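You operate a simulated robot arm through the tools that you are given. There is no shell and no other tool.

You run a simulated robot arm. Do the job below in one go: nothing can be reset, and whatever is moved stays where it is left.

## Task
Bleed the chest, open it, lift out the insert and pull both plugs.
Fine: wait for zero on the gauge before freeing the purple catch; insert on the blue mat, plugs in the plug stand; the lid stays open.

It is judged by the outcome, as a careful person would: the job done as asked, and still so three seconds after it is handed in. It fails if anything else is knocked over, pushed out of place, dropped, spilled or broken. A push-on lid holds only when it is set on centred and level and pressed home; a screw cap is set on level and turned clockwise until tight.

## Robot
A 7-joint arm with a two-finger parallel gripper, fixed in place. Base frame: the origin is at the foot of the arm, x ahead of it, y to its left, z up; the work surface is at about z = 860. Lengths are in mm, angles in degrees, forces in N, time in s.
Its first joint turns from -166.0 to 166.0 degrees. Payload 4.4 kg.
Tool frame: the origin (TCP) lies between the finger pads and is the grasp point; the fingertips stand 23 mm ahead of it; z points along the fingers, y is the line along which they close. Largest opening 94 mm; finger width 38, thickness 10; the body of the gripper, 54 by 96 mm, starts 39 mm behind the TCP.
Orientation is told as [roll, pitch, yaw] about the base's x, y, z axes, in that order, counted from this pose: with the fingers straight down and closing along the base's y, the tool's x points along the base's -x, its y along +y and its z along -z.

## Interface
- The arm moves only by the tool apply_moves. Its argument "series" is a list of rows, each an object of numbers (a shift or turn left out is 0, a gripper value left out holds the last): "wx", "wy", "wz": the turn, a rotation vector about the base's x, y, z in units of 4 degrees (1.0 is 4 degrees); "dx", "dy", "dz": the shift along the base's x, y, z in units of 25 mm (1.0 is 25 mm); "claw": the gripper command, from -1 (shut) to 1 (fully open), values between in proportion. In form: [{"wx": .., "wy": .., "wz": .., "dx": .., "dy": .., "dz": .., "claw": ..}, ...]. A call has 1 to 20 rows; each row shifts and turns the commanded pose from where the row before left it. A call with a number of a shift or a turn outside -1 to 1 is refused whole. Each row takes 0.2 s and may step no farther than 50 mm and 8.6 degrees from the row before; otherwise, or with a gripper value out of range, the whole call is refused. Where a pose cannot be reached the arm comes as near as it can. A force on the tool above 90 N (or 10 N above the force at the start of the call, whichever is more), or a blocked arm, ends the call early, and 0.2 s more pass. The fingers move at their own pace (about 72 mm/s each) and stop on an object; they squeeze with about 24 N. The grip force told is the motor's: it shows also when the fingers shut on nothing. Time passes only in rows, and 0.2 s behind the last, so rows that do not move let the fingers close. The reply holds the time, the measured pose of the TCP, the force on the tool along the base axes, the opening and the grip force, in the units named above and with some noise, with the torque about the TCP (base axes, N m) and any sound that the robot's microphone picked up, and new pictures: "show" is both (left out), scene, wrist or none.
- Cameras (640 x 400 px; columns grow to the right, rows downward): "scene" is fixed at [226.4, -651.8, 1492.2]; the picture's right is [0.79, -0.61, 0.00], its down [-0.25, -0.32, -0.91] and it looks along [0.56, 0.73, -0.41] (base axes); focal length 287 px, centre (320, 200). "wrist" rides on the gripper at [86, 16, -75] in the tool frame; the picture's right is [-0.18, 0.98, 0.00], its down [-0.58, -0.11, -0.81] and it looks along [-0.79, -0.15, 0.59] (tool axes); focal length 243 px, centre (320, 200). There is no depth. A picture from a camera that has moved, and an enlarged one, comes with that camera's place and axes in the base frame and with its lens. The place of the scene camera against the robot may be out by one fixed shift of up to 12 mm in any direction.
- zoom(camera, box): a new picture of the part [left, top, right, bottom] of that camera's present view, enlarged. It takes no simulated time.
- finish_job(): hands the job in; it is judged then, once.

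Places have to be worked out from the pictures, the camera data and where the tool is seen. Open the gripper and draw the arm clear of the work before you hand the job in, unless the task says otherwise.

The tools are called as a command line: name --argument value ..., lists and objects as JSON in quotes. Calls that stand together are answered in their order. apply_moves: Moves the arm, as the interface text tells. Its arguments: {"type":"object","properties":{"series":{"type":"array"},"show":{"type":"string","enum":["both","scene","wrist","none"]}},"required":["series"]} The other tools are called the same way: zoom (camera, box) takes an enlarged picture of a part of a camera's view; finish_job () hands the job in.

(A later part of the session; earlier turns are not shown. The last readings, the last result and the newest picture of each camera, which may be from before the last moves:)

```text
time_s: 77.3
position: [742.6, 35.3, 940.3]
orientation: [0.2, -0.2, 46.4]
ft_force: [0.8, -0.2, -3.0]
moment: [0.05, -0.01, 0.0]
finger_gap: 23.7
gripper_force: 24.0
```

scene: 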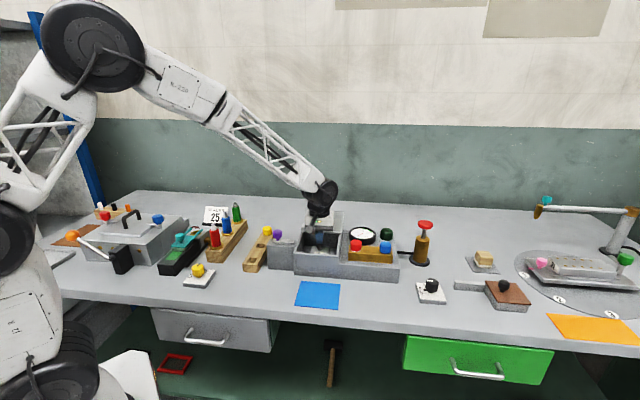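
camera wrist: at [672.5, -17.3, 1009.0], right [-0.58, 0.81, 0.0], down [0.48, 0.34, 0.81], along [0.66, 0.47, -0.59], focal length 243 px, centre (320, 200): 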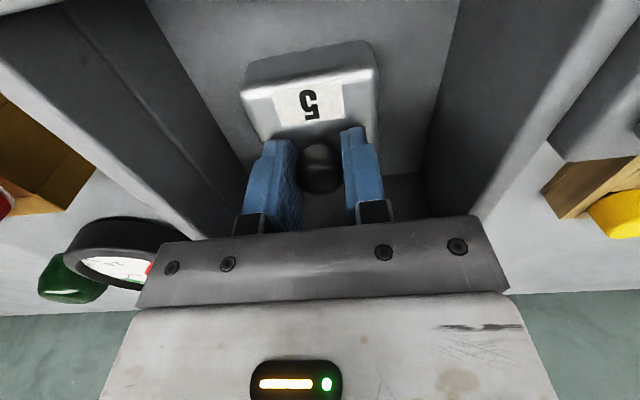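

The grip holds (gap 23.7 mm) with a steady -3 N, which would fit a light insert hanging. I'll lift a little more and look.

apply_moves --series '[{"dz": 0.15}, {"dz": 0.15}, {}, {}]' --show "both"

zoom --camera "scene" --box '[290, 215, 360, 275]'

```text
time_s: 78.3
position: [744.0, 33.0, 949.7]
orientation: [0.1, -0.1, 46.4]
ft_force: [0.0, 0.1, -2.2]
moment: [0.04, -0.02, 0.02]
finger_gap: 23.6
gripper_force: 24.3
camera wrist: at [672.9, -17.4, 1024.1], right [-0.58, 0.81, 0.0], down [0.48, 0.34, 0.81], along [0.65, 0.47, -0.59], focal length 243 px, centre (320, 200)
```

scene: 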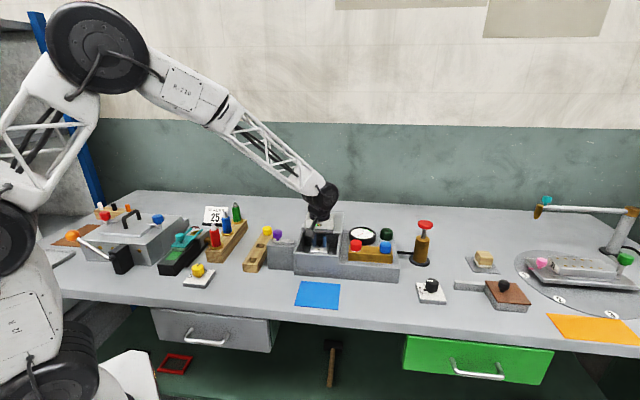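
wrist: 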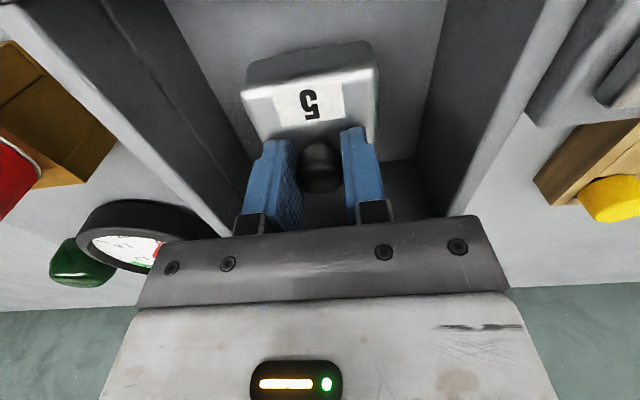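

```text
6.67 times, centred on (325, 245) of scene
camera zoom: at [226.4, -651.8, 1492.2], right [0.79, -0.61, 0.0], down [-0.25, -0.32, -0.91], along [0.56, 0.73, -0.41], focal length 1913 px, centre (287, -100)
```

zoom: 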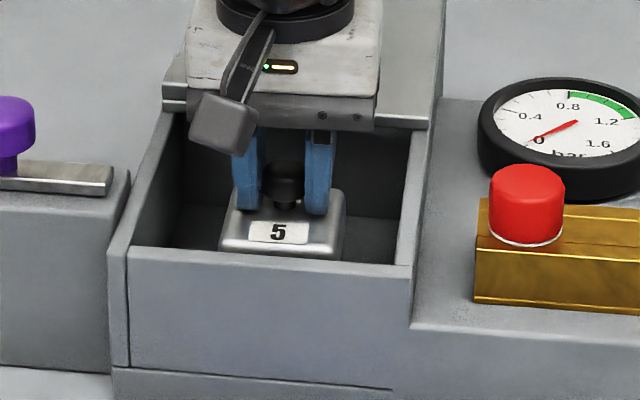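

The insert is off the floor and hanging level. Before it passes the lid's edge I'll shift it about 14 mm to the front for clearance, then lift it straight up out of the chest.

apply_moves --series '[{"dx": -0.1, "dy": -0.1}, {"dx": -0.1, "dy": -0.1}, {"dx": -0.1, "dy": -0.1}, {"dx": -0.1, "dy": -0.1}, {"dz": 0.2}, {"dz": 0.3}, {"dz": 0.35}, {"dz": 0.35}, {"dz": 0.35}, {"dz": 0.35}, {"dz": 0.35}, {"dz": 0.35}, {"dz": 0.35}, {"dz": 0.35}, {"dz": 0.35}, {"dz": 0.35}, {"dz": 0.35}, {"dz": 0.2}, {}]' --show "both"

zoom --camera "scene" --box '[280, 190, 370, 310]'

```text
time_s: 82.3
position: [733.8, 24.4, 1063.3]
orientation: [0.2, -0.3, 46.4]
ft_force: [0.6, 0.1, -3.3]
moment: [0.0, 0.0, -0.04]
finger_gap: 23.8
gripper_force: 23.6
camera wrist: at [663.5, -27.4, 1137.4], right [-0.58, 0.81, 0.0], down [0.48, 0.34, 0.81], along [0.65, 0.47, -0.59], focal length 243 px, centre (320, 200)
```

scene: 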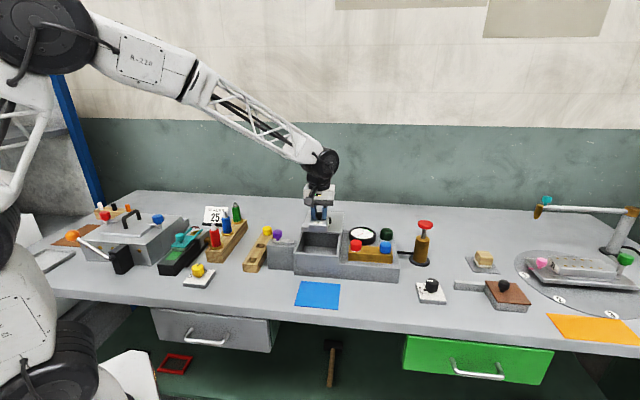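
wrist: 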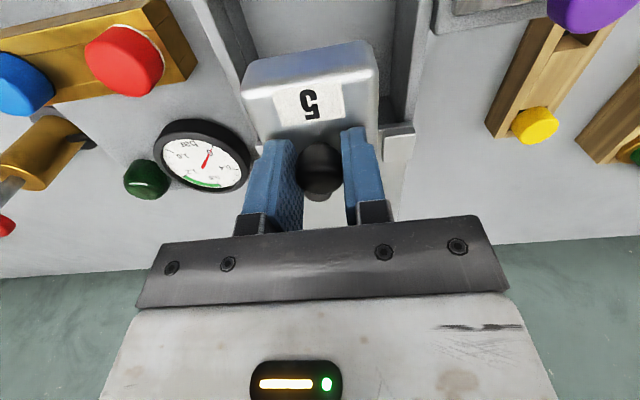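

```text
3.33 times, centred on (325, 250) of scene
camera zoom: at [226.4, -651.8, 1492.2], right [0.79, -0.61, 0.0], down [-0.25, -0.32, -0.91], along [0.56, 0.73, -0.41], focal length 957 px, centre (303, 33)
```

zoom: 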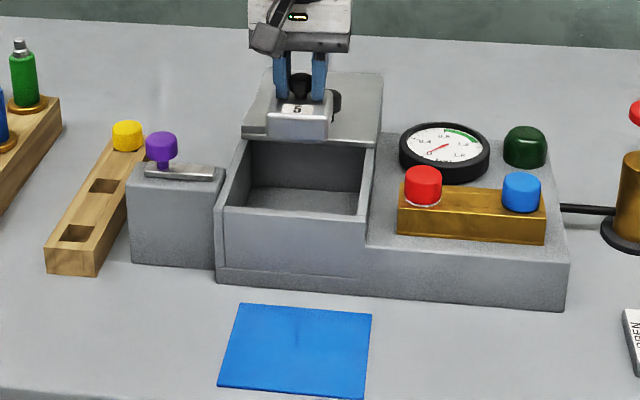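

The insert is clear of the chest and held firmly (-3 N). I put the blue mat's centre at about (636, -100), so I'll carry it there at height and start down.

apply_moves --series '[{"dx": -0.2, "dy": -0.25}, {"dx": -0.4, "dy": -0.5}, {"dx": -0.47, "dy": -0.6}, {"dx": -0.47, "dy": -0.6}, {"dx": -0.47, "dy": -0.6}, {"dx": -0.47, "dy": -0.6}, {"dx": -0.47, "dy": -0.6}, {"dx": -0.47, "dy": -0.6}, {"dx": -0.35, "dy": -0.45}, {"dx": -0.14, "dy": -0.17}, {"dz": -0.3}, {"dz": -0.5}, {"dz": -0.5}, {"dz": -0.5}, {"dz": -0.5}, {"dz": -0.5}, {"dz": -0.5}, {}]' --show "both"

zoom --camera "scene" --box '[270, 225, 370, 325]'

```text
time_s: 86.1
position: [636.2, -100.3, 981.2]
orientation: [0.3, -0.2, 46.4]
ft_force: [0.8, 0.4, -2.6]
moment: [0.02, 0.0, 0.0]
finger_gap: 23.8
gripper_force: 23.7
camera wrist: at [565.2, -152.2, 1055.5], right [-0.58, 0.81, 0.0], down [0.48, 0.34, 0.81], along [0.65, 0.47, -0.59], focal length 243 px, centre (320, 200)
```

scene: 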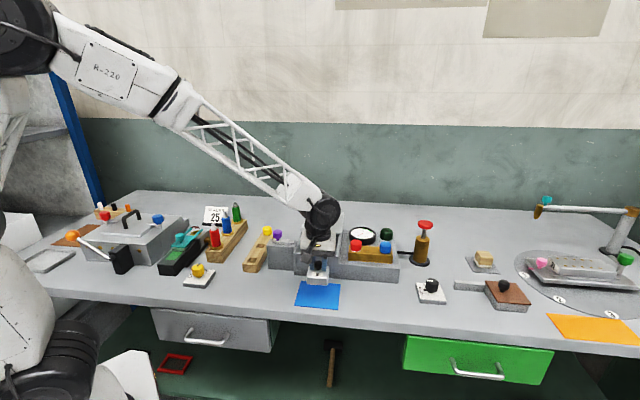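
wrist: 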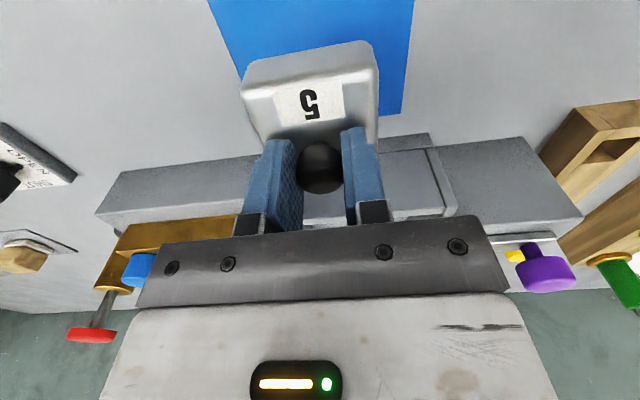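

```text
4.00 times, centred on (320, 275) of scene
camera zoom: at [226.4, -651.8, 1492.2], right [0.79, -0.61, 0.0], down [-0.25, -0.32, -0.91], along [0.56, 0.73, -0.41], focal length 1148 px, centre (320, -100)
```

zoom: 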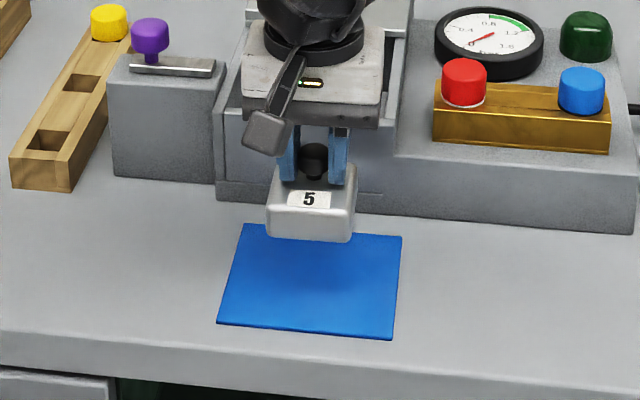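

It lines up well over the mat. I'll lower close to the surface, then feel for contact.

apply_moves --series '[{"dz": -0.4}, {"dz": -0.4}, {"dz": -0.4}, {"dz": -0.4}, {"dz": -0.3}, {"dz": -0.2}, {"dz": -0.15}, {}]' --show "none"

zoom --camera "scene" --box '[280, 245, 360, 315]'

```text
time_s: 87.9
position: [635.4, -101.8, 924.7]
orientation: [0.2, -0.1, 46.3]
ft_force: [0.4, 0.0, -2.5]
moment: [0.02, -0.05, 0.0]
finger_gap: 23.7
gripper_force: 23.7
```

```text
5.71 times, centred on (320, 280) of scene
camera zoom: at [226.4, -651.8, 1492.2], right [0.79, -0.61, 0.0], down [-0.25, -0.32, -0.91], along [0.56, 0.73, -0.41], focal length 1640 px, centre (320, -257)
```

zoom: 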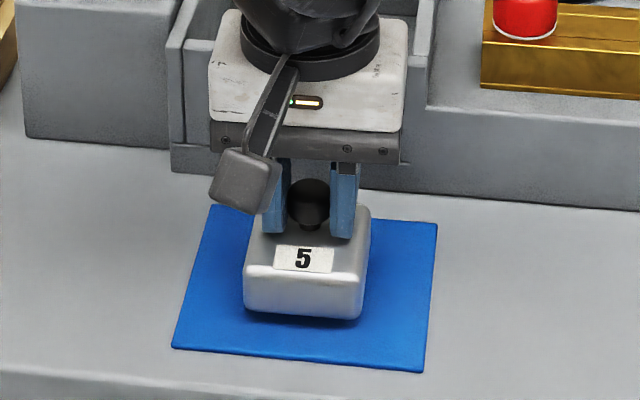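

It's nearly down. I'll lower about 1.5 mm per row, watching for the force to change sign.

apply_moves --series '[{"dz": -0.06}, {"dz": -0.06}, {"dz": -0.06}, {}]' --show "none"

apply_moves --series '[{"dz": -0.06}, {"dz": -0.05}, {}]' --show "none"

```text
time_s: 88.9
position: [633.9, -99.7, 918.7]
orientation: [0.2, -0.2, 46.5]
ft_force: [-0.3, 0.7, -2.0]
moment: [0.01, -0.03, 0.01]
finger_gap: 23.6
gripper_force: 23.6
```

```text
time_s: 89.7
position: [635.3, -99.6, 917.7]
orientation: [0.1, -0.2, 46.4]
ft_force: [-1.7, 3.5, 12.1]
moment: [-0.51, 0.23, -0.07]
finger_gap: 23.7
gripper_force: 23.8
```

There's contact at 12 N, so the insert is on the mat. I'll open and rise slowly.

apply_moves --series '[{"claw": -0.2}, {}, {}, {"dz": 0.3}, {"dz": 0.6}, {"dz": 1}, {"dz": 1}, {"dz": 1}, {"dz": 1}, {}]' --show "both"

zoom --camera "scene" --box '[270, 225, 370, 325]'

```text
time_s: 91.9
position: [633.5, -98.4, 1041.2]
orientation: [0.2, -0.3, 46.4]
ft_force: [0.4, -0.5, 0.7]
moment: [0.04, 0.0, 0.01]
finger_gap: 37.5
gripper_force: 0.0
camera wrist: at [562.6, -150.5, 1116.3], right [-0.58, 0.81, 0.0], down [0.48, 0.34, 0.81], along [0.65, 0.47, -0.59], focal length 243 px, centre (320, 200)
```

scene: 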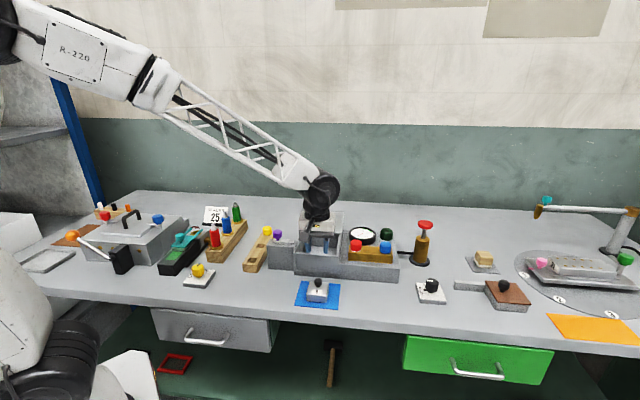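
wrist: 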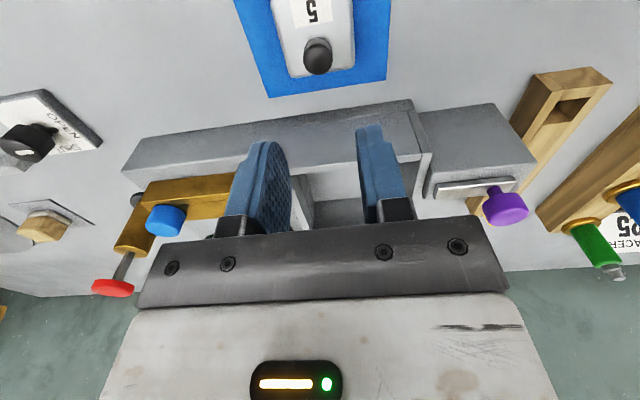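

```text
4.00 times, centred on (320, 275) of scene
camera zoom: at [226.4, -651.8, 1492.2], right [0.79, -0.61, 0.0], down [-0.25, -0.32, -0.91], along [0.56, 0.73, -0.41], focal length 1148 px, centre (320, -100)
```

zoom: 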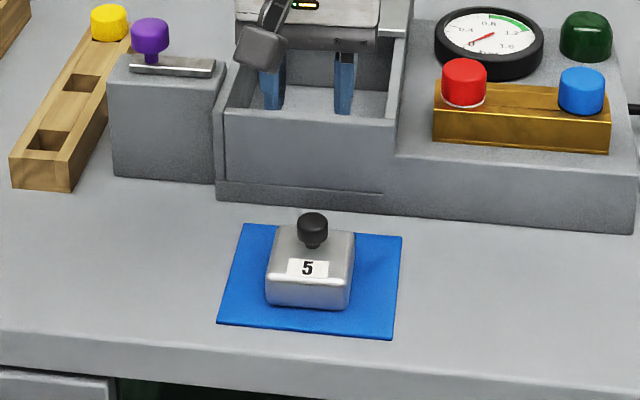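

The insert sits upright in the middle of the mat. Next come the red and blue plugs in the brass block, so I'll move in front of the block for a close look.

apply_moves --series '[{"dx": 0.5, "dy": -0.9, "dz": 0.3}, {"dx": 0.7, "dy": -0.92, "dz": 0.3}, {"dx": 0.8, "dy": -0.92, "dz": 0.2}, {"dx": 0.8, "dy": -0.92}, {"dx": 0.8, "dy": -0.92}, {}]' --show "wrist"

zoom --camera "wrist" --box '[230, 60, 410, 220]'

zoom --camera "scene" --box '[340, 220, 410, 280]'

```text
time_s: 93.3
position: [726.4, -214.3, 1060.6]
orientation: [0.1, -0.2, 46.4]
ft_force: [-0.1, -0.5, -0.2]
moment: [0.03, -0.01, 0.01]
finger_gap: 37.2
gripper_force: 0.1
camera wrist: at [655.8, -265.5, 1134.5], right [-0.58, 0.81, 0.0], down [0.48, 0.34, 0.81], along [0.65, 0.47, -0.59], focal length 243 px, centre (320, 200)
```

wrist: 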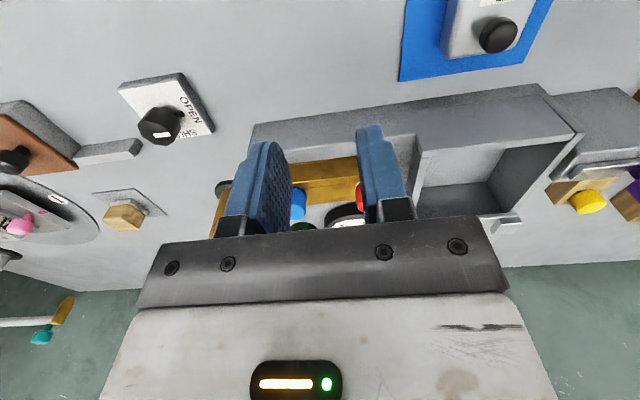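

```text
2.50 times, centred on (320, 140) of wrist
camera zoom: at [655.8, -265.5, 1134.5], right [-0.58, 0.81, 0.0], down [0.48, 0.34, 0.81], along [0.65, 0.47, -0.59], focal length 606 px, centre (320, 350)
```

zoom: 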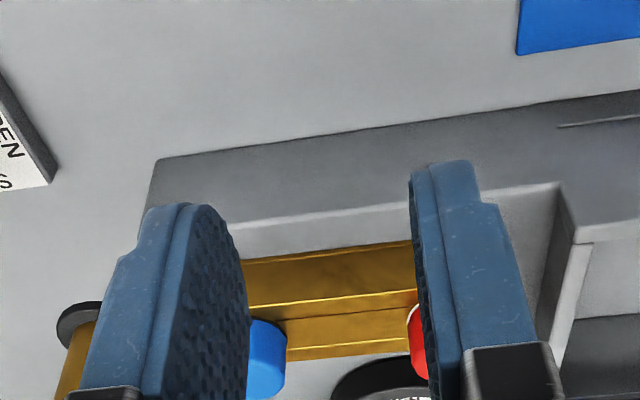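

```text
6.67 times, centred on (375, 250) of scene
camera zoom: at [226.4, -651.8, 1492.2], right [0.79, -0.61, 0.0], down [-0.25, -0.32, -0.91], along [0.56, 0.73, -0.41], focal length 1913 px, centre (-47, -133)
```

zoom: 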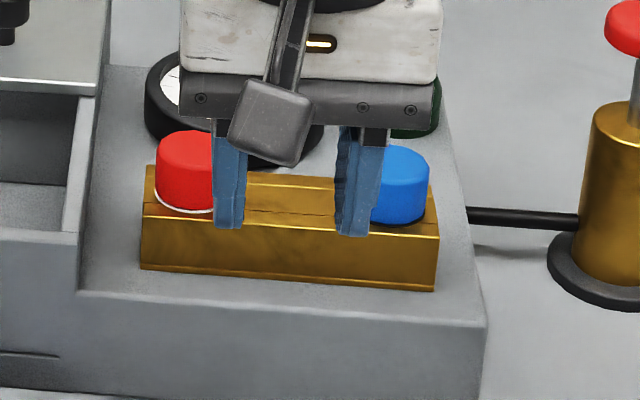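

The fingers hide the plugs. I'll back off, rise and open wide for a clear view.

apply_moves --series '[{"dx": -0.5, "dy": -0.3, "dz": 0.8, "claw": 1}, {"dx": -0.6, "dy": -0.4, "dz": 0.8}, {"dx": -0.7, "dy": -0.4, "dz": 0.8}, {"dx": -0.7, "dy": -0.4, "dz": 0.8}, {}]' --show "wrist"

zoom --camera "wrist" --box '[240, 80, 420, 220]'

```text
time_s: 94.5
position: [660.2, -249.9, 1141.8]
orientation: [0.2, -0.2, 46.3]
ft_force: [0.2, -0.7, -0.5]
moment: [-0.01, 0.01, -0.01]
finger_gap: 93.9
gripper_force: 0.0
camera wrist: at [589.5, -301.4, 1216.1], right [-0.58, 0.81, 0.0], down [0.48, 0.34, 0.81], along [0.65, 0.47, -0.59], focal length 243 px, centre (320, 200)
```

wrist: 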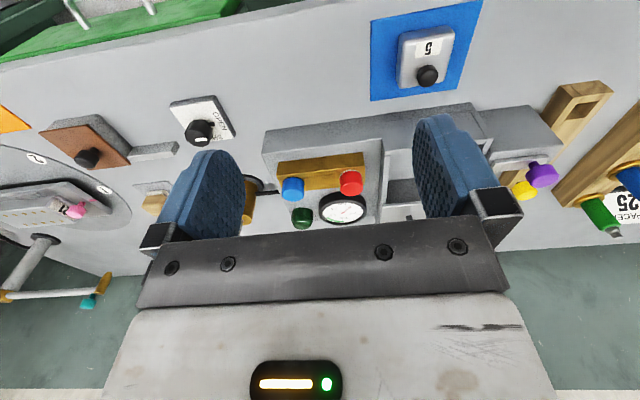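

```text
2.86 times, centred on (330, 150) of wrist
camera zoom: at [589.5, -301.4, 1216.1], right [-0.58, 0.81, 0.0], down [0.48, 0.34, 0.81], along [0.65, 0.47, -0.59], focal length 693 px, centre (291, 343)
```

zoom: 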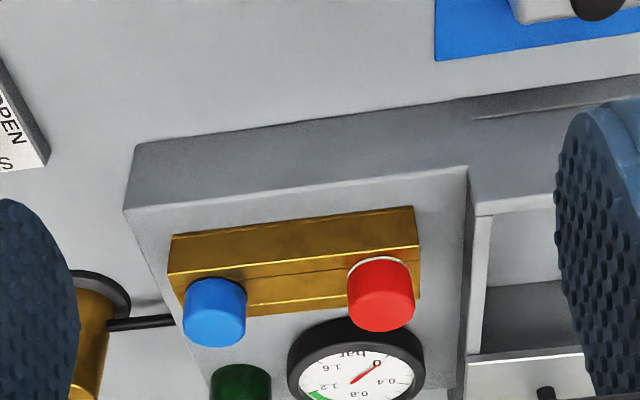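

The caps come out at red ≈ (801.5, -86, 976) and blue ≈ (868.5, -154, 975), each about 37 mm across. I'll go above the red plug with a moderate opening and check alignment.

apply_moves --series '[{"dx": 0.809, "dy": 0.937, "claw": 0.2}, {"dx": 0.809, "dy": 0.937}, {"dx": 0.809, "dy": 0.937}, {"dx": 0.809, "dy": 0.937}, {"dx": 0.809, "dy": 0.937}, {"dx": 0.809, "dy": 0.937}, {"dx": 0.809, "dy": 0.937}, {"dz": -0.8}, {"dz": -0.8}, {"dz": -0.8}, {"dz": -0.8}, {"dz": -0.5}, {}]' --show "both"

zoom --camera "wrist" --box '[230, 40, 410, 220]'

```text
time_s: 97.3
position: [802.7, -85.9, 1047.8]
orientation: [0.2, -0.2, 46.5]
ft_force: [-0.4, -0.8, -0.9]
moment: [0.0, 0.05, 0.02]
finger_gap: 56.5
gripper_force: 0.0
camera wrist: at [732.6, -138.5, 1122.4], right [-0.58, 0.81, 0.0], down [0.48, 0.34, 0.81], along [0.65, 0.47, -0.59], focal length 243 px, centre (320, 200)
```

scene: 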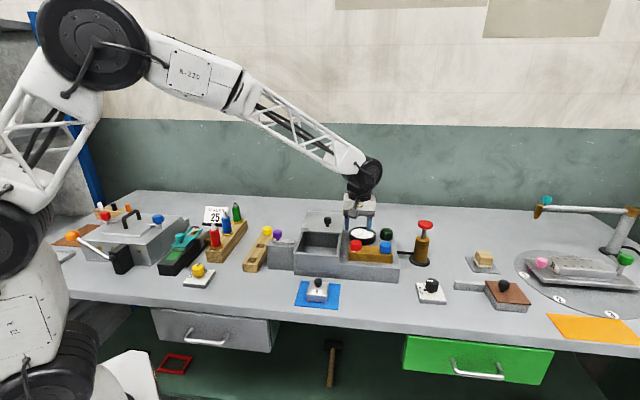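
wrist: 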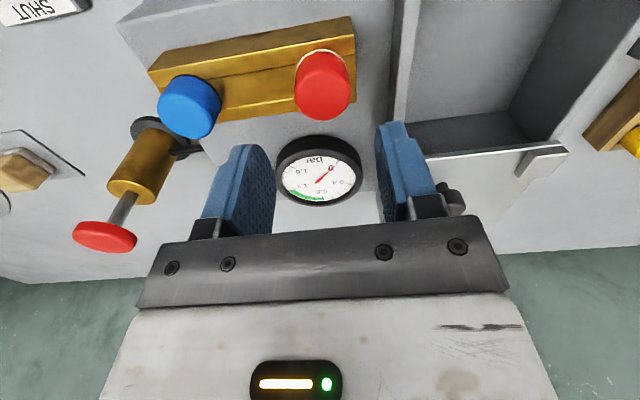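

```text
2.22 times, centred on (320, 130) of wrist
camera zoom: at [732.6, -138.5, 1122.4], right [-0.58, 0.81, 0.0], down [0.48, 0.34, 0.81], along [0.65, 0.47, -0.59], focal length 539 px, centre (320, 356)
```

zoom: 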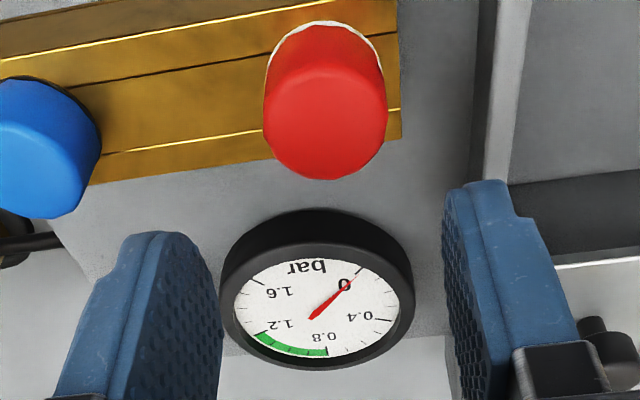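

The red cap is centred under the tool, to within about 1 mm. I'll descend to TCP z≈971 and grip the cap.

apply_moves --series '[{"dx": -0.02, "dy": 0.03, "dz": -0.7}, {"dz": -0.7}, {"dz": -0.7}, {"dz": -0.6}, {"dz": -0.35}, {}, {"claw": -1}, {}, {}, {}]' --show "wrist"

```text
time_s: 99.2
position: [803.5, -85.8, 977.3]
orientation: [-0.1, -0.4, 46.4]
ft_force: [-24.6, 20.1, 17.3]
moment: [0.72, 0.78, -0.08]
finger_gap: 35.1
gripper_force: 24.5
stopped in row 9: the force on the tool passed its limit at 92 N (the readings are from after the stop); the commanded pose is now the measured one
camera wrist: at [733.1, -137.7, 1051.4], right [-0.58, 0.81, 0.0], down [0.47, 0.34, 0.81], along [0.66, 0.47, -0.59], focal length 243 px, centre (320, 200)
```

wrist: 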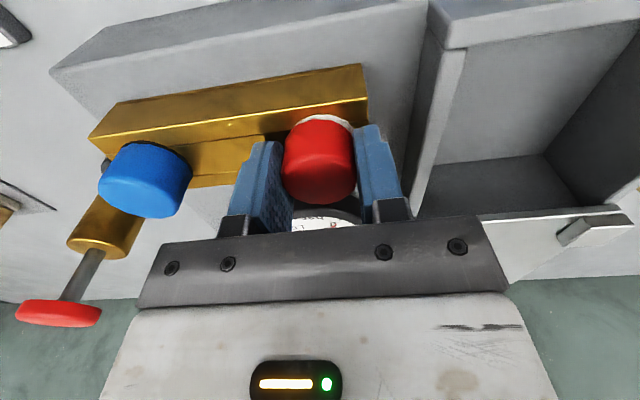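

The tips touched the brass top as the fingers closed, and the cap is gripped (gap 35.1 mm). I'll relieve the side force, then pull straight up slowly.

apply_moves --series '[{"dx": -0.018, "dy": 0.017, "dz": 0.02}, {}, {"dz": 0.06}, {}]' --show "none"

```text
time_s: 100.2
position: [805.0, -86.7, 977.8]
orientation: [0.0, -0.3, 46.3]
ft_force: [-26.9, 28.9, 0.0]
moment: [0.63, 0.65, -0.06]
finger_gap: 35.2
gripper_force: 24.5
```

apply_moves --series '[{"dx": -0.03, "dy": 0.03}, {}, {}]' --show "none"

```text
time_s: 101.0
position: [802.9, -87.0, 979.0]
orientation: [-0.1, -0.4, 46.4]
ft_force: [-8.6, 5.4, -4.7]
moment: [0.17, 0.2, -0.07]
finger_gap: 35.2
gripper_force: 23.7
```

The side force is nearly gone. Now I'll pull upward in small steps.

apply_moves --series '[{"dz": 0.08}, {"dz": 0.08}, {}]' --show "none"

apply_moves --series '[{"dz": 0.1}, {"dz": 0.1}, {"dz": 0.1}, {}]' --show "both"

zoom --camera "scene" --box '[340, 215, 410, 275]'

```text
time_s: 101.8
position: [802.9, -86.5, 982.8]
orientation: [-0.2, -0.5, 46.2]
ft_force: [-2.4, 3.7, -1.7]
moment: [0.1, 0.08, -0.03]
finger_gap: 35.2
gripper_force: 24.3
```

```text
time_s: 102.8
position: [802.9, -85.9, 990.4]
orientation: [-0.1, -0.4, 46.3]
ft_force: [-0.3, 0.3, 0.1]
moment: [0.02, 0.01, -0.02]
finger_gap: 35.0
gripper_force: 24.1
camera wrist: at [731.6, -138.1, 1063.8], right [-0.58, 0.81, 0.0], down [0.47, 0.34, 0.81], along [0.66, 0.47, -0.59], focal length 243 px, centre (320, 200)
```

scene: 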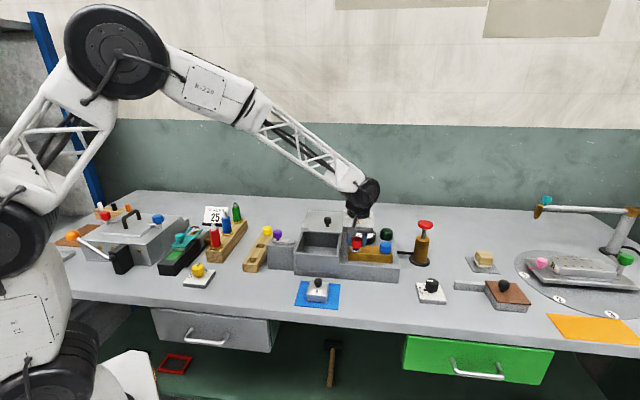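
wrist: 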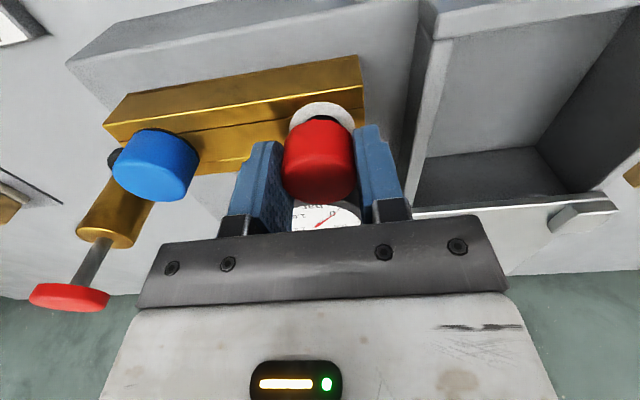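

```text
6.67 times, centred on (375, 245) of scene
camera zoom: at [226.4, -651.8, 1492.2], right [0.79, -0.61, 0.0], down [-0.25, -0.32, -0.91], along [0.56, 0.73, -0.41], focal length 1913 px, centre (-47, -100)
```

zoom: 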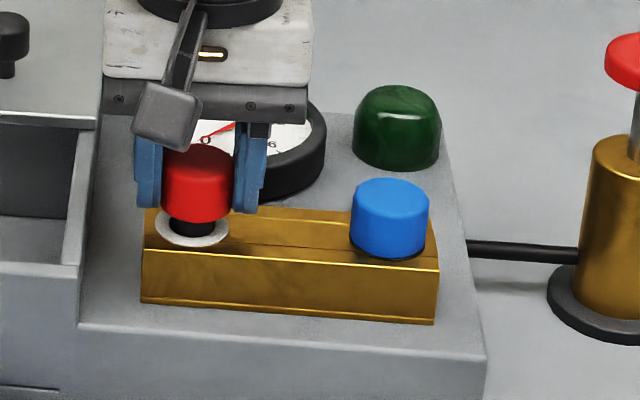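

The red plug is coming out, showing a dark stem, and its white ring stays on the block. I'll keep pulling straight up.

apply_moves --series '[{"dz": 0.2}, {"dz": 0.2}, {"dz": 0.3}, {"dz": 0.3}, {"dz": 0.4}, {"dz": 0.4}, {"dz": 0.4}, {"dz": 0.4}, {"dz": 0.4}, {}]' --show "both"

zoom --camera "scene" --box '[330, 200, 410, 275]'

zoom --camera "wrist" --box '[230, 60, 410, 220]'

```text
time_s: 105.0
position: [802.0, -84.3, 1064.4]
orientation: [-0.1, -0.4, 46.2]
ft_force: [-0.9, 0.5, -0.8]
moment: [-0.02, 0.0, -0.01]
finger_gap: 34.7
gripper_force: 24.2
camera wrist: at [730.7, -136.4, 1138.9], right [-0.58, 0.81, 0.0], down [0.47, 0.34, 0.81], along [0.66, 0.47, -0.59], focal length 243 px, centre (320, 200)
```

scene: 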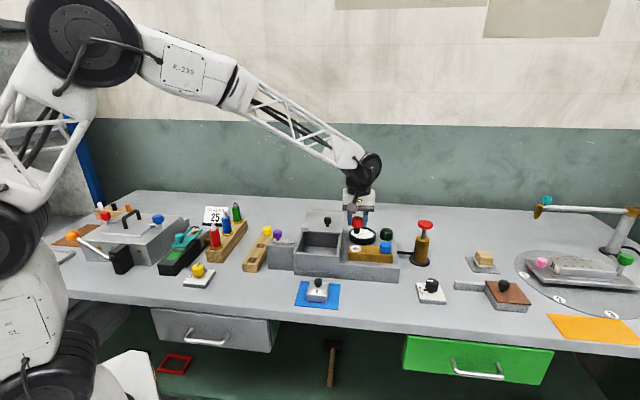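
wrist: 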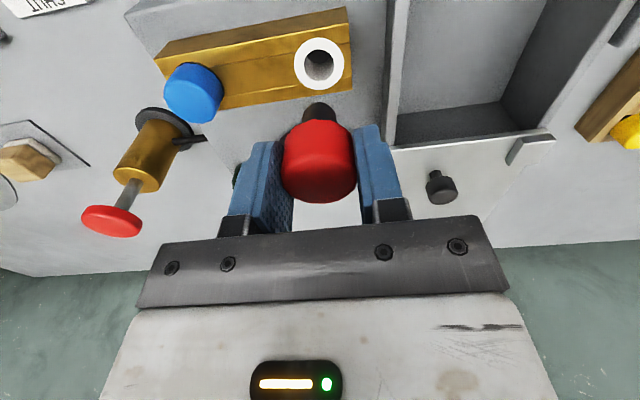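

```text
5.33 times, centred on (370, 238) of scene
camera zoom: at [226.4, -651.8, 1492.2], right [0.79, -0.61, 0.0], down [-0.25, -0.32, -0.91], along [0.56, 0.73, -0.41], focal length 1531 px, centre (53, 0)
```

zoom: 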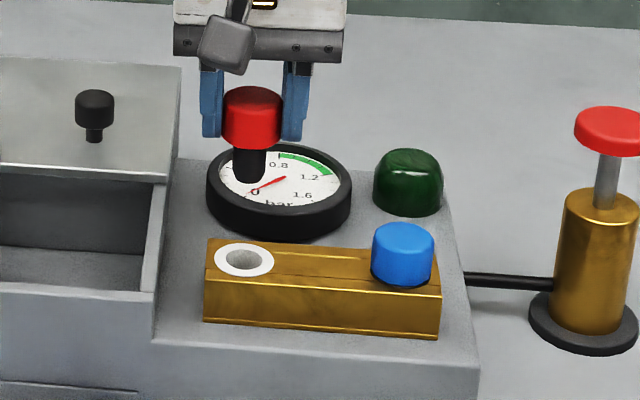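

```text
2.50 times, centred on (320, 140) of wrist
camera zoom: at [730.7, -136.4, 1138.9], right [-0.58, 0.81, 0.0], down [0.47, 0.34, 0.81], along [0.66, 0.47, -0.59], focal length 606 px, centre (320, 350)
```

zoom: 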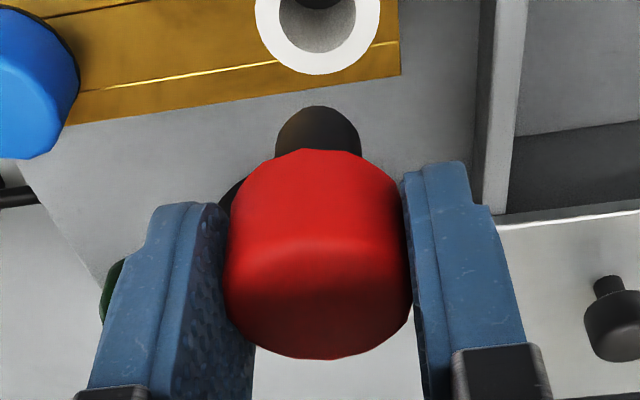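

The red plug is out: a round dark stem about 24 mm long under the cap. I'll raise it a little more and carry it left, to where I can see the plug stand's two free holes.

apply_moves --series '[{"dz": 0.6}, {"dz": 0.6}, {"dx": -0.4, "dy": 0.2}, {"dx": -0.8, "dy": 0.39}, {"dx": -0.87, "dy": 0.42}, {"dx": -0.87, "dy": 0.42}, {"dx": -0.87, "dy": 0.42}, {"dx": -0.87, "dy": 0.42}, {"dx": -0.87, "dy": 0.42}, {"dx": -0.87, "dy": 0.42}, {"dx": -0.87, "dy": 0.42}, {"dx": -0.87, "dy": 0.42}, {"dx": -0.87, "dy": 0.42}, {"dx": -0.87, "dy": 0.42}, {"dx": -0.87, "dy": 0.42}, {"dx": -0.87, "dy": 0.42}, {"dx": -0.4, "dy": 0.2}, {}]' --show "both"

zoom --camera "wrist" --box '[290, 20, 510, 200]'

```text
time_s: 108.8
position: [501.5, 58.8, 1094.4]
orientation: [-0.1, -0.3, 46.3]
ft_force: [-0.3, -0.3, -0.3]
moment: [0.0, -0.04, 0.0]
finger_gap: 35.0
gripper_force: 23.9
camera wrist: at [430.7, 7.5, 1169.2], right [-0.58, 0.81, 0.0], down [0.48, 0.34, 0.81], along [0.66, 0.47, -0.59], focal length 243 px, centre (320, 200)
```

scene: 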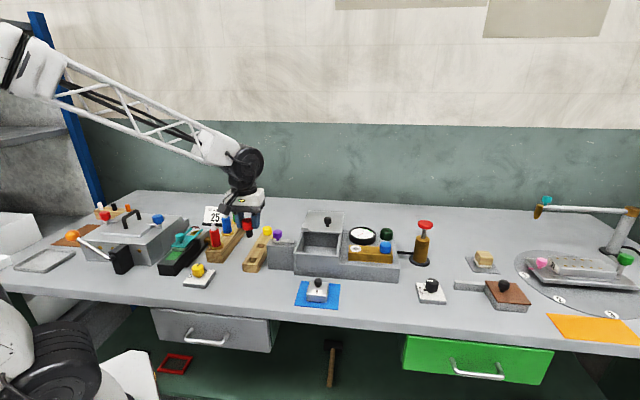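
wrist: 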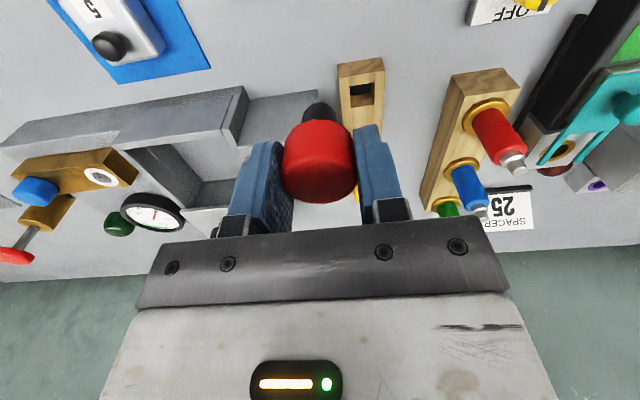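

```text
2.22 times, centred on (400, 110) of wrist
camera zoom: at [430.7, 7.5, 1169.2], right [-0.58, 0.81, 0.0], down [0.48, 0.34, 0.81], along [0.66, 0.47, -0.59], focal length 539 px, centre (142, 400)
```

zoom: 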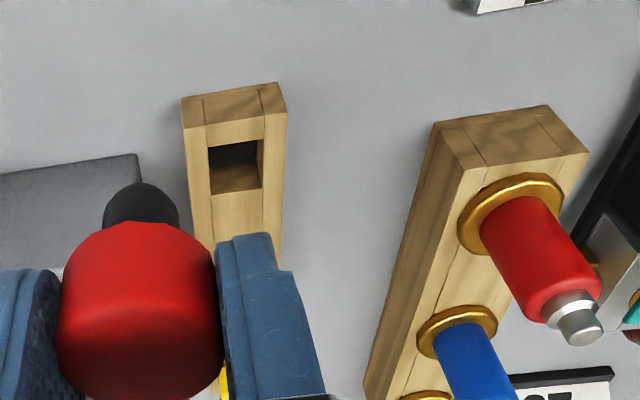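

The front hole of the stand is about 28 mm square, centred near (534, 146), with the stand's top at z≈887. The stem is about 21 mm across. I'll move above the hole and come down part-way to check alignment.

apply_moves --series '[{"dx": 0.325, "dy": 0.872}, {"dx": 0.325, "dy": 0.872}, {"dx": 0.325, "dy": 0.872}, {"dx": 0.325, "dy": 0.872}, {"dz": -0.8}, {"dz": -0.9}, {"dz": -0.9}, {"dz": -0.9}, {"dz": -0.7}, {}]' --show "both"

zoom --camera "wrist" --box '[240, 40, 400, 210]'

zoom --camera "scene" --box '[220, 215, 300, 290]'

```text
time_s: 111.0
position: [533.8, 148.0, 990.1]
orientation: [-0.1, -0.5, 46.3]
ft_force: [0.7, 0.4, 0.0]
moment: [-0.01, -0.01, -0.01]
finger_gap: 35.1
gripper_force: 24.3
camera wrist: at [462.3, 95.6, 1064.9], right [-0.58, 0.81, 0.0], down [0.47, 0.34, 0.81], along [0.66, 0.47, -0.59], focal length 243 px, centre (320, 200)
```

scene: 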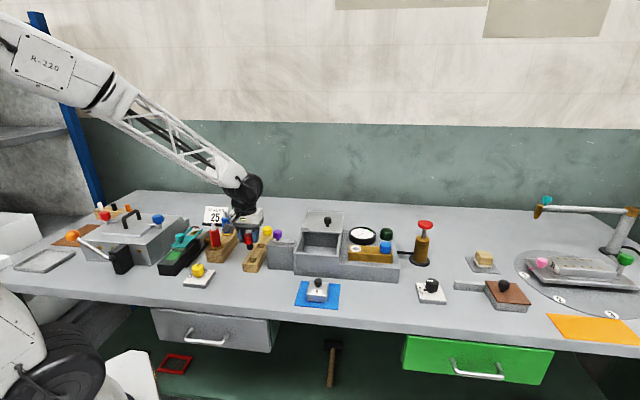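
wrist: 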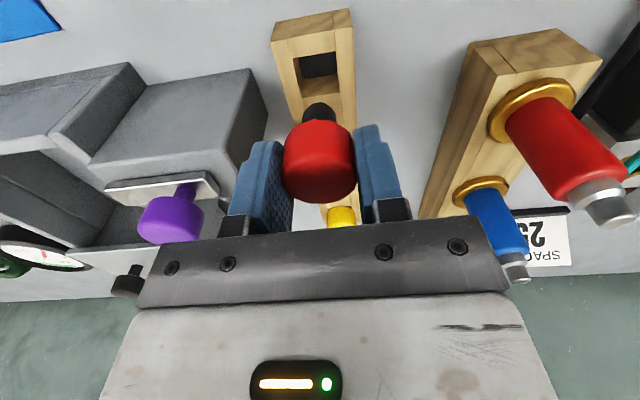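

```text
2.35 times, centred on (320, 125) of wrist
camera zoom: at [462.3, 95.6, 1064.9], right [-0.58, 0.81, 0.0], down [0.47, 0.34, 0.81], along [0.66, 0.47, -0.59], focal length 571 px, centre (320, 376)
```

zoom: 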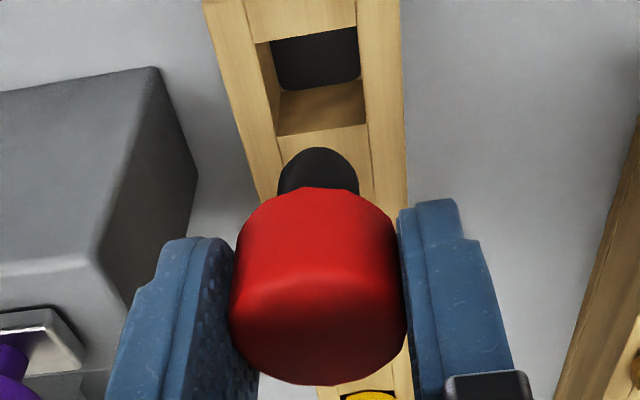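

```text
5.33 times, centred on (260, 252) of scene
camera zoom: at [226.4, -651.8, 1492.2], right [0.79, -0.61, 0.0], down [-0.25, -0.32, -0.91], along [0.56, 0.73, -0.41], focal length 1531 px, centre (640, -80)
```

zoom: 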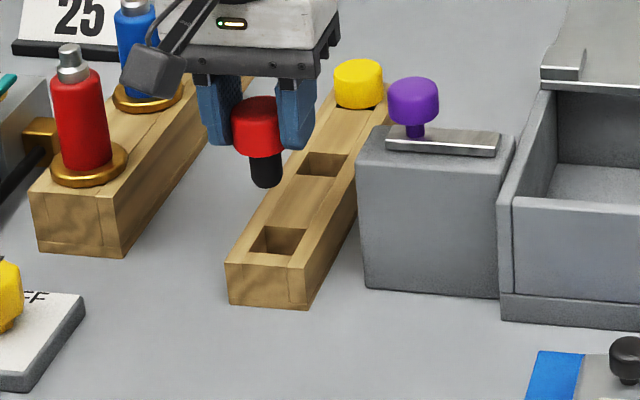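

zoom --camera "wrist" --box '[280, 20, 360, 120]'

```text
4.00 times, centred on (320, 70) of wrist
camera zoom: at [462.3, 95.6, 1064.9], right [-0.58, 0.81, 0.0], down [0.47, 0.34, 0.81], along [0.66, 0.47, -0.59], focal length 970 px, centre (320, 720)
```

zoom: 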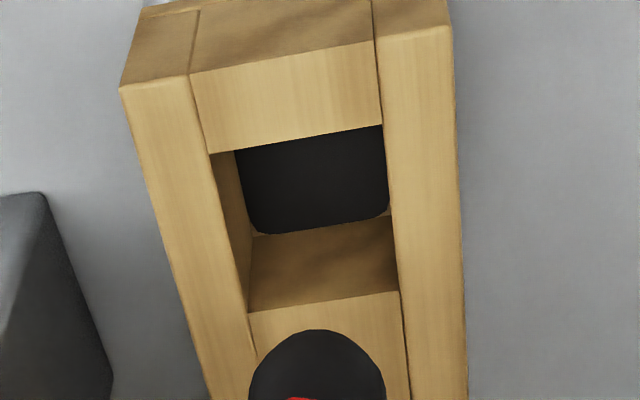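

The hole centre is about (3, 0) mm from my present axis. I'll shift, lower until the stem is just over the hole, and recheck.

apply_moves --series '[{"dx": 0.12, "dy": -0.008, "dz": -0.4}, {"dz": -0.5}, {"dz": -0.5}, {"dz": -0.4}, {}]' --show "wrist"

zoom --camera "wrist" --box '[250, 60, 390, 200]'

zoom --camera "scene" --box '[230, 230, 290, 280]'

```text
time_s: 112.2
position: [538.5, 145.4, 944.3]
orientation: [-0.1, -0.4, 46.3]
ft_force: [-0.1, 0.6, 0.1]
moment: [0.03, 0.01, 0.0]
finger_gap: 35.2
gripper_force: 24.0
camera wrist: at [466.7, 94.2, 1019.2], right [-0.58, 0.81, 0.0], down [0.47, 0.34, 0.81], along [0.66, 0.47, -0.59], focal length 243 px, centre (320, 200)
```

wrist: 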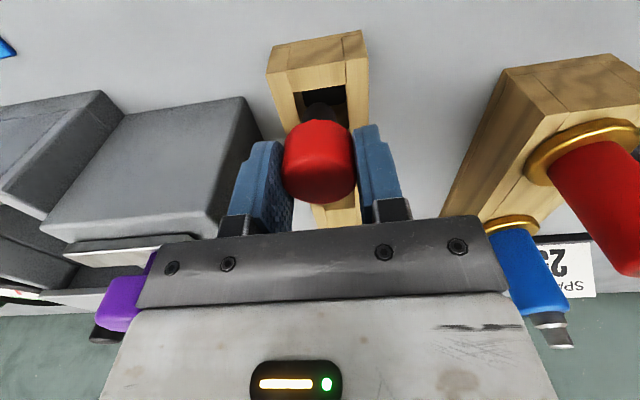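

```text
2.86 times, centred on (320, 130) of wrist
camera zoom: at [466.7, 94.2, 1019.2], right [-0.58, 0.81, 0.0], down [0.47, 0.34, 0.81], along [0.66, 0.47, -0.59], focal length 693 px, centre (320, 400)
```

zoom: 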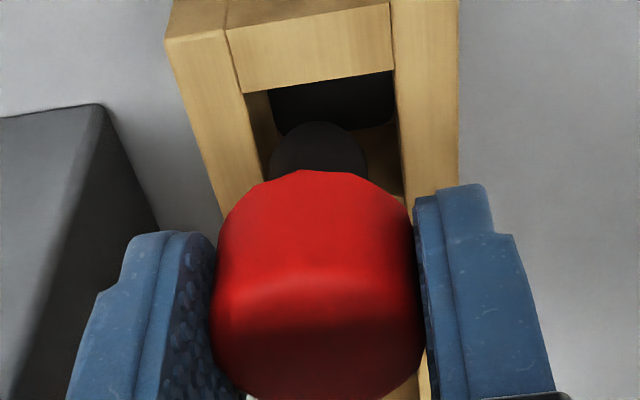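

```text
8.00 times, centred on (260, 255) of scene
camera zoom: at [226.4, -651.8, 1492.2], right [0.79, -0.61, 0.0], down [-0.25, -0.32, -0.91], along [0.56, 0.73, -0.41], focal length 2296 px, centre (800, -240)
```

zoom: 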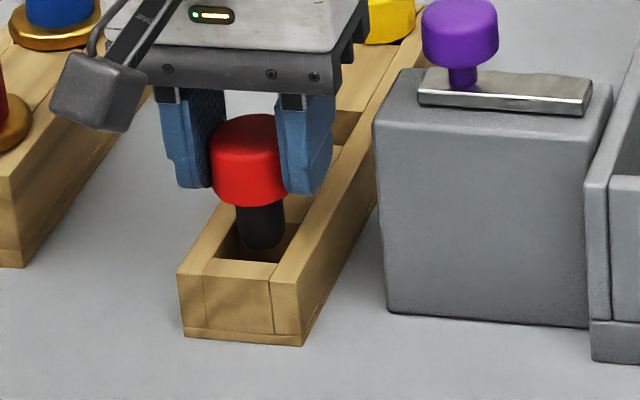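

The stem is over the hole but about 2 mm towards the chest side. I'll correct that and lower it in.

apply_moves --series '[{"dx": -0.045, "dy": 0.065}, {"dz": -0.25}, {"dz": -0.25}, {"dz": -0.25}, {"dz": -0.2}, {"dz": -0.15}, {}]' --show "wrist"

zoom --camera "scene" --box '[230, 230, 290, 280]'

```text
time_s: 113.8
position: [536.5, 148.1, 917.0]
orientation: [-0.2, -0.4, 46.3]
ft_force: [-0.3, -0.7, 3.7]
moment: [-0.04, 0.06, -0.03]
finger_gap: 34.8
gripper_force: 23.5
camera wrist: at [465.1, 96.8, 991.7], right [-0.58, 0.81, 0.0], down [0.47, 0.34, 0.81], along [0.66, 0.47, -0.59], focal length 243 px, centre (320, 200)
```

wrist: 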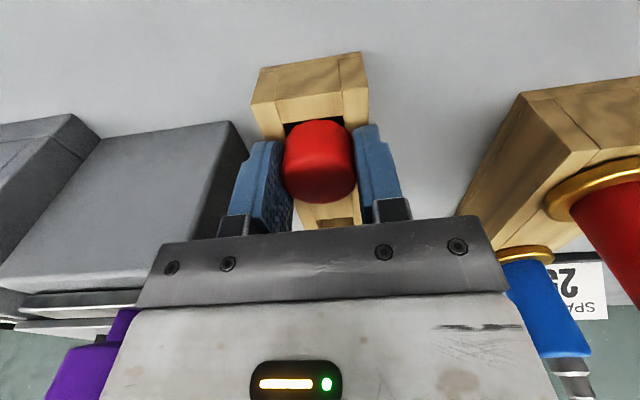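

```text
8.00 times, centred on (260, 255) of scene
camera zoom: at [226.4, -651.8, 1492.2], right [0.79, -0.61, 0.0], down [-0.25, -0.32, -0.91], along [0.56, 0.73, -0.41], focal length 2296 px, centre (800, -240)
```

zoom: 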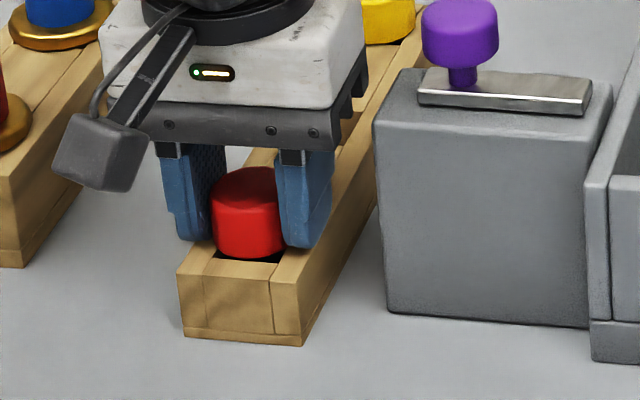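

The cap is almost down and a light contact force is starting. I'll lower a little further to seat it.

apply_moves --series '[{"dz": -0.05}, {}, {}]' --show "none"

apply_moves --series '[{"dz": -0.05}, {}, {}]' --show "none"

```text
time_s: 114.6
position: [536.3, 148.3, 917.5]
orientation: [-0.2, -0.5, 46.3]
ft_force: [-1.5, -6.5, 39.2]
moment: [0.02, 0.82, 0.14]
finger_gap: 34.9
gripper_force: 23.4
```

```text
time_s: 115.2
position: [536.7, 148.2, 916.6]
orientation: [-0.2, -0.5, 46.3]
ft_force: [-8.7, -0.5, 11.6]
moment: [0.03, 0.54, -0.01]
finger_gap: 34.9
gripper_force: 24.1
stopped in row 2: the force on the tool passed its limit at 93 N (the readings are from after the stop); the commanded pose is now the measured one
```

It's seated: contact at TCP z≈917. I'll open and back straight up, then check that the plug stands on its own.

apply_moves --series '[{"dz": 0.03}, {"claw": 0.2}, {}, {}, {"dz": 0.4}, {"dz": 0.8}, {"dz": 1}, {"dz": 1}, {"dz": 1}, {"dz": 1}, {"dz": 1}, {}]' --show "both"

zoom --camera "scene" --box '[230, 215, 300, 285]'

zoom --camera "wrist" --box '[230, 0, 410, 220]'

```text
time_s: 117.8
position: [537.6, 149.3, 1072.0]
orientation: [-0.2, -0.6, 46.3]
ft_force: [0.2, -0.5, -0.7]
moment: [-0.04, -0.01, 0.01]
finger_gap: 56.5
gripper_force: 0.1
camera wrist: at [465.2, 96.6, 1146.1], right [-0.58, 0.81, 0.0], down [0.47, 0.34, 0.81], along [0.66, 0.47, -0.58], focal length 243 px, centre (320, 200)
```

scene: 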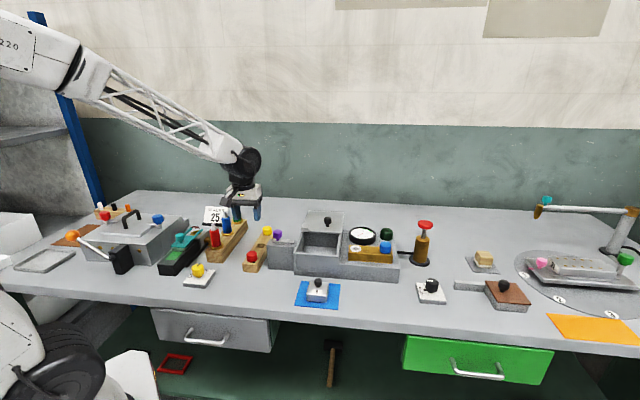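
wrist: 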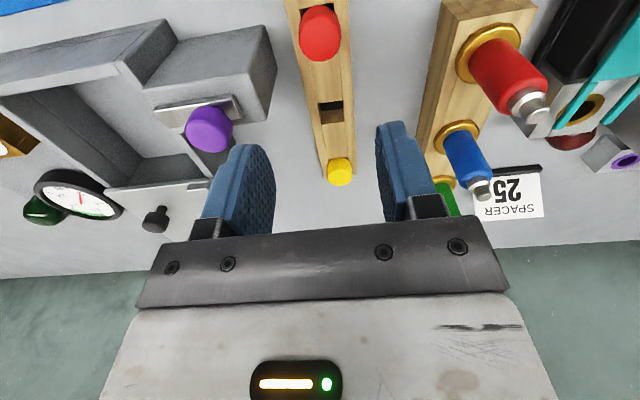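

```text
5.71 times, centred on (265, 250) of scene
camera zoom: at [226.4, -651.8, 1492.2], right [0.79, -0.61, 0.0], down [-0.25, -0.32, -0.91], along [0.56, 0.73, -0.41], focal length 1640 px, centre (634, -86)
```

zoom: 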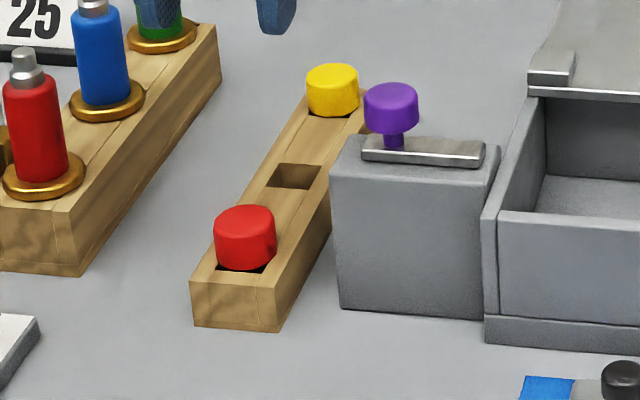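

```text
1.82 times, centred on (320, 110) of wrist
camera zoom: at [465.2, 96.6, 1146.1], right [-0.58, 0.81, 0.0], down [0.47, 0.34, 0.81], along [0.66, 0.47, -0.58], focal length 441 px, centre (320, 364)
```

zoom: 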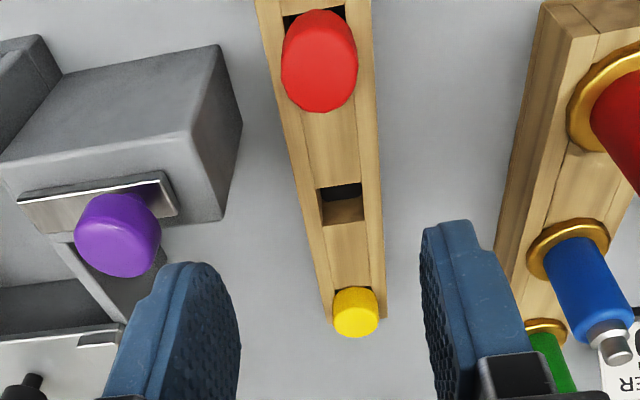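

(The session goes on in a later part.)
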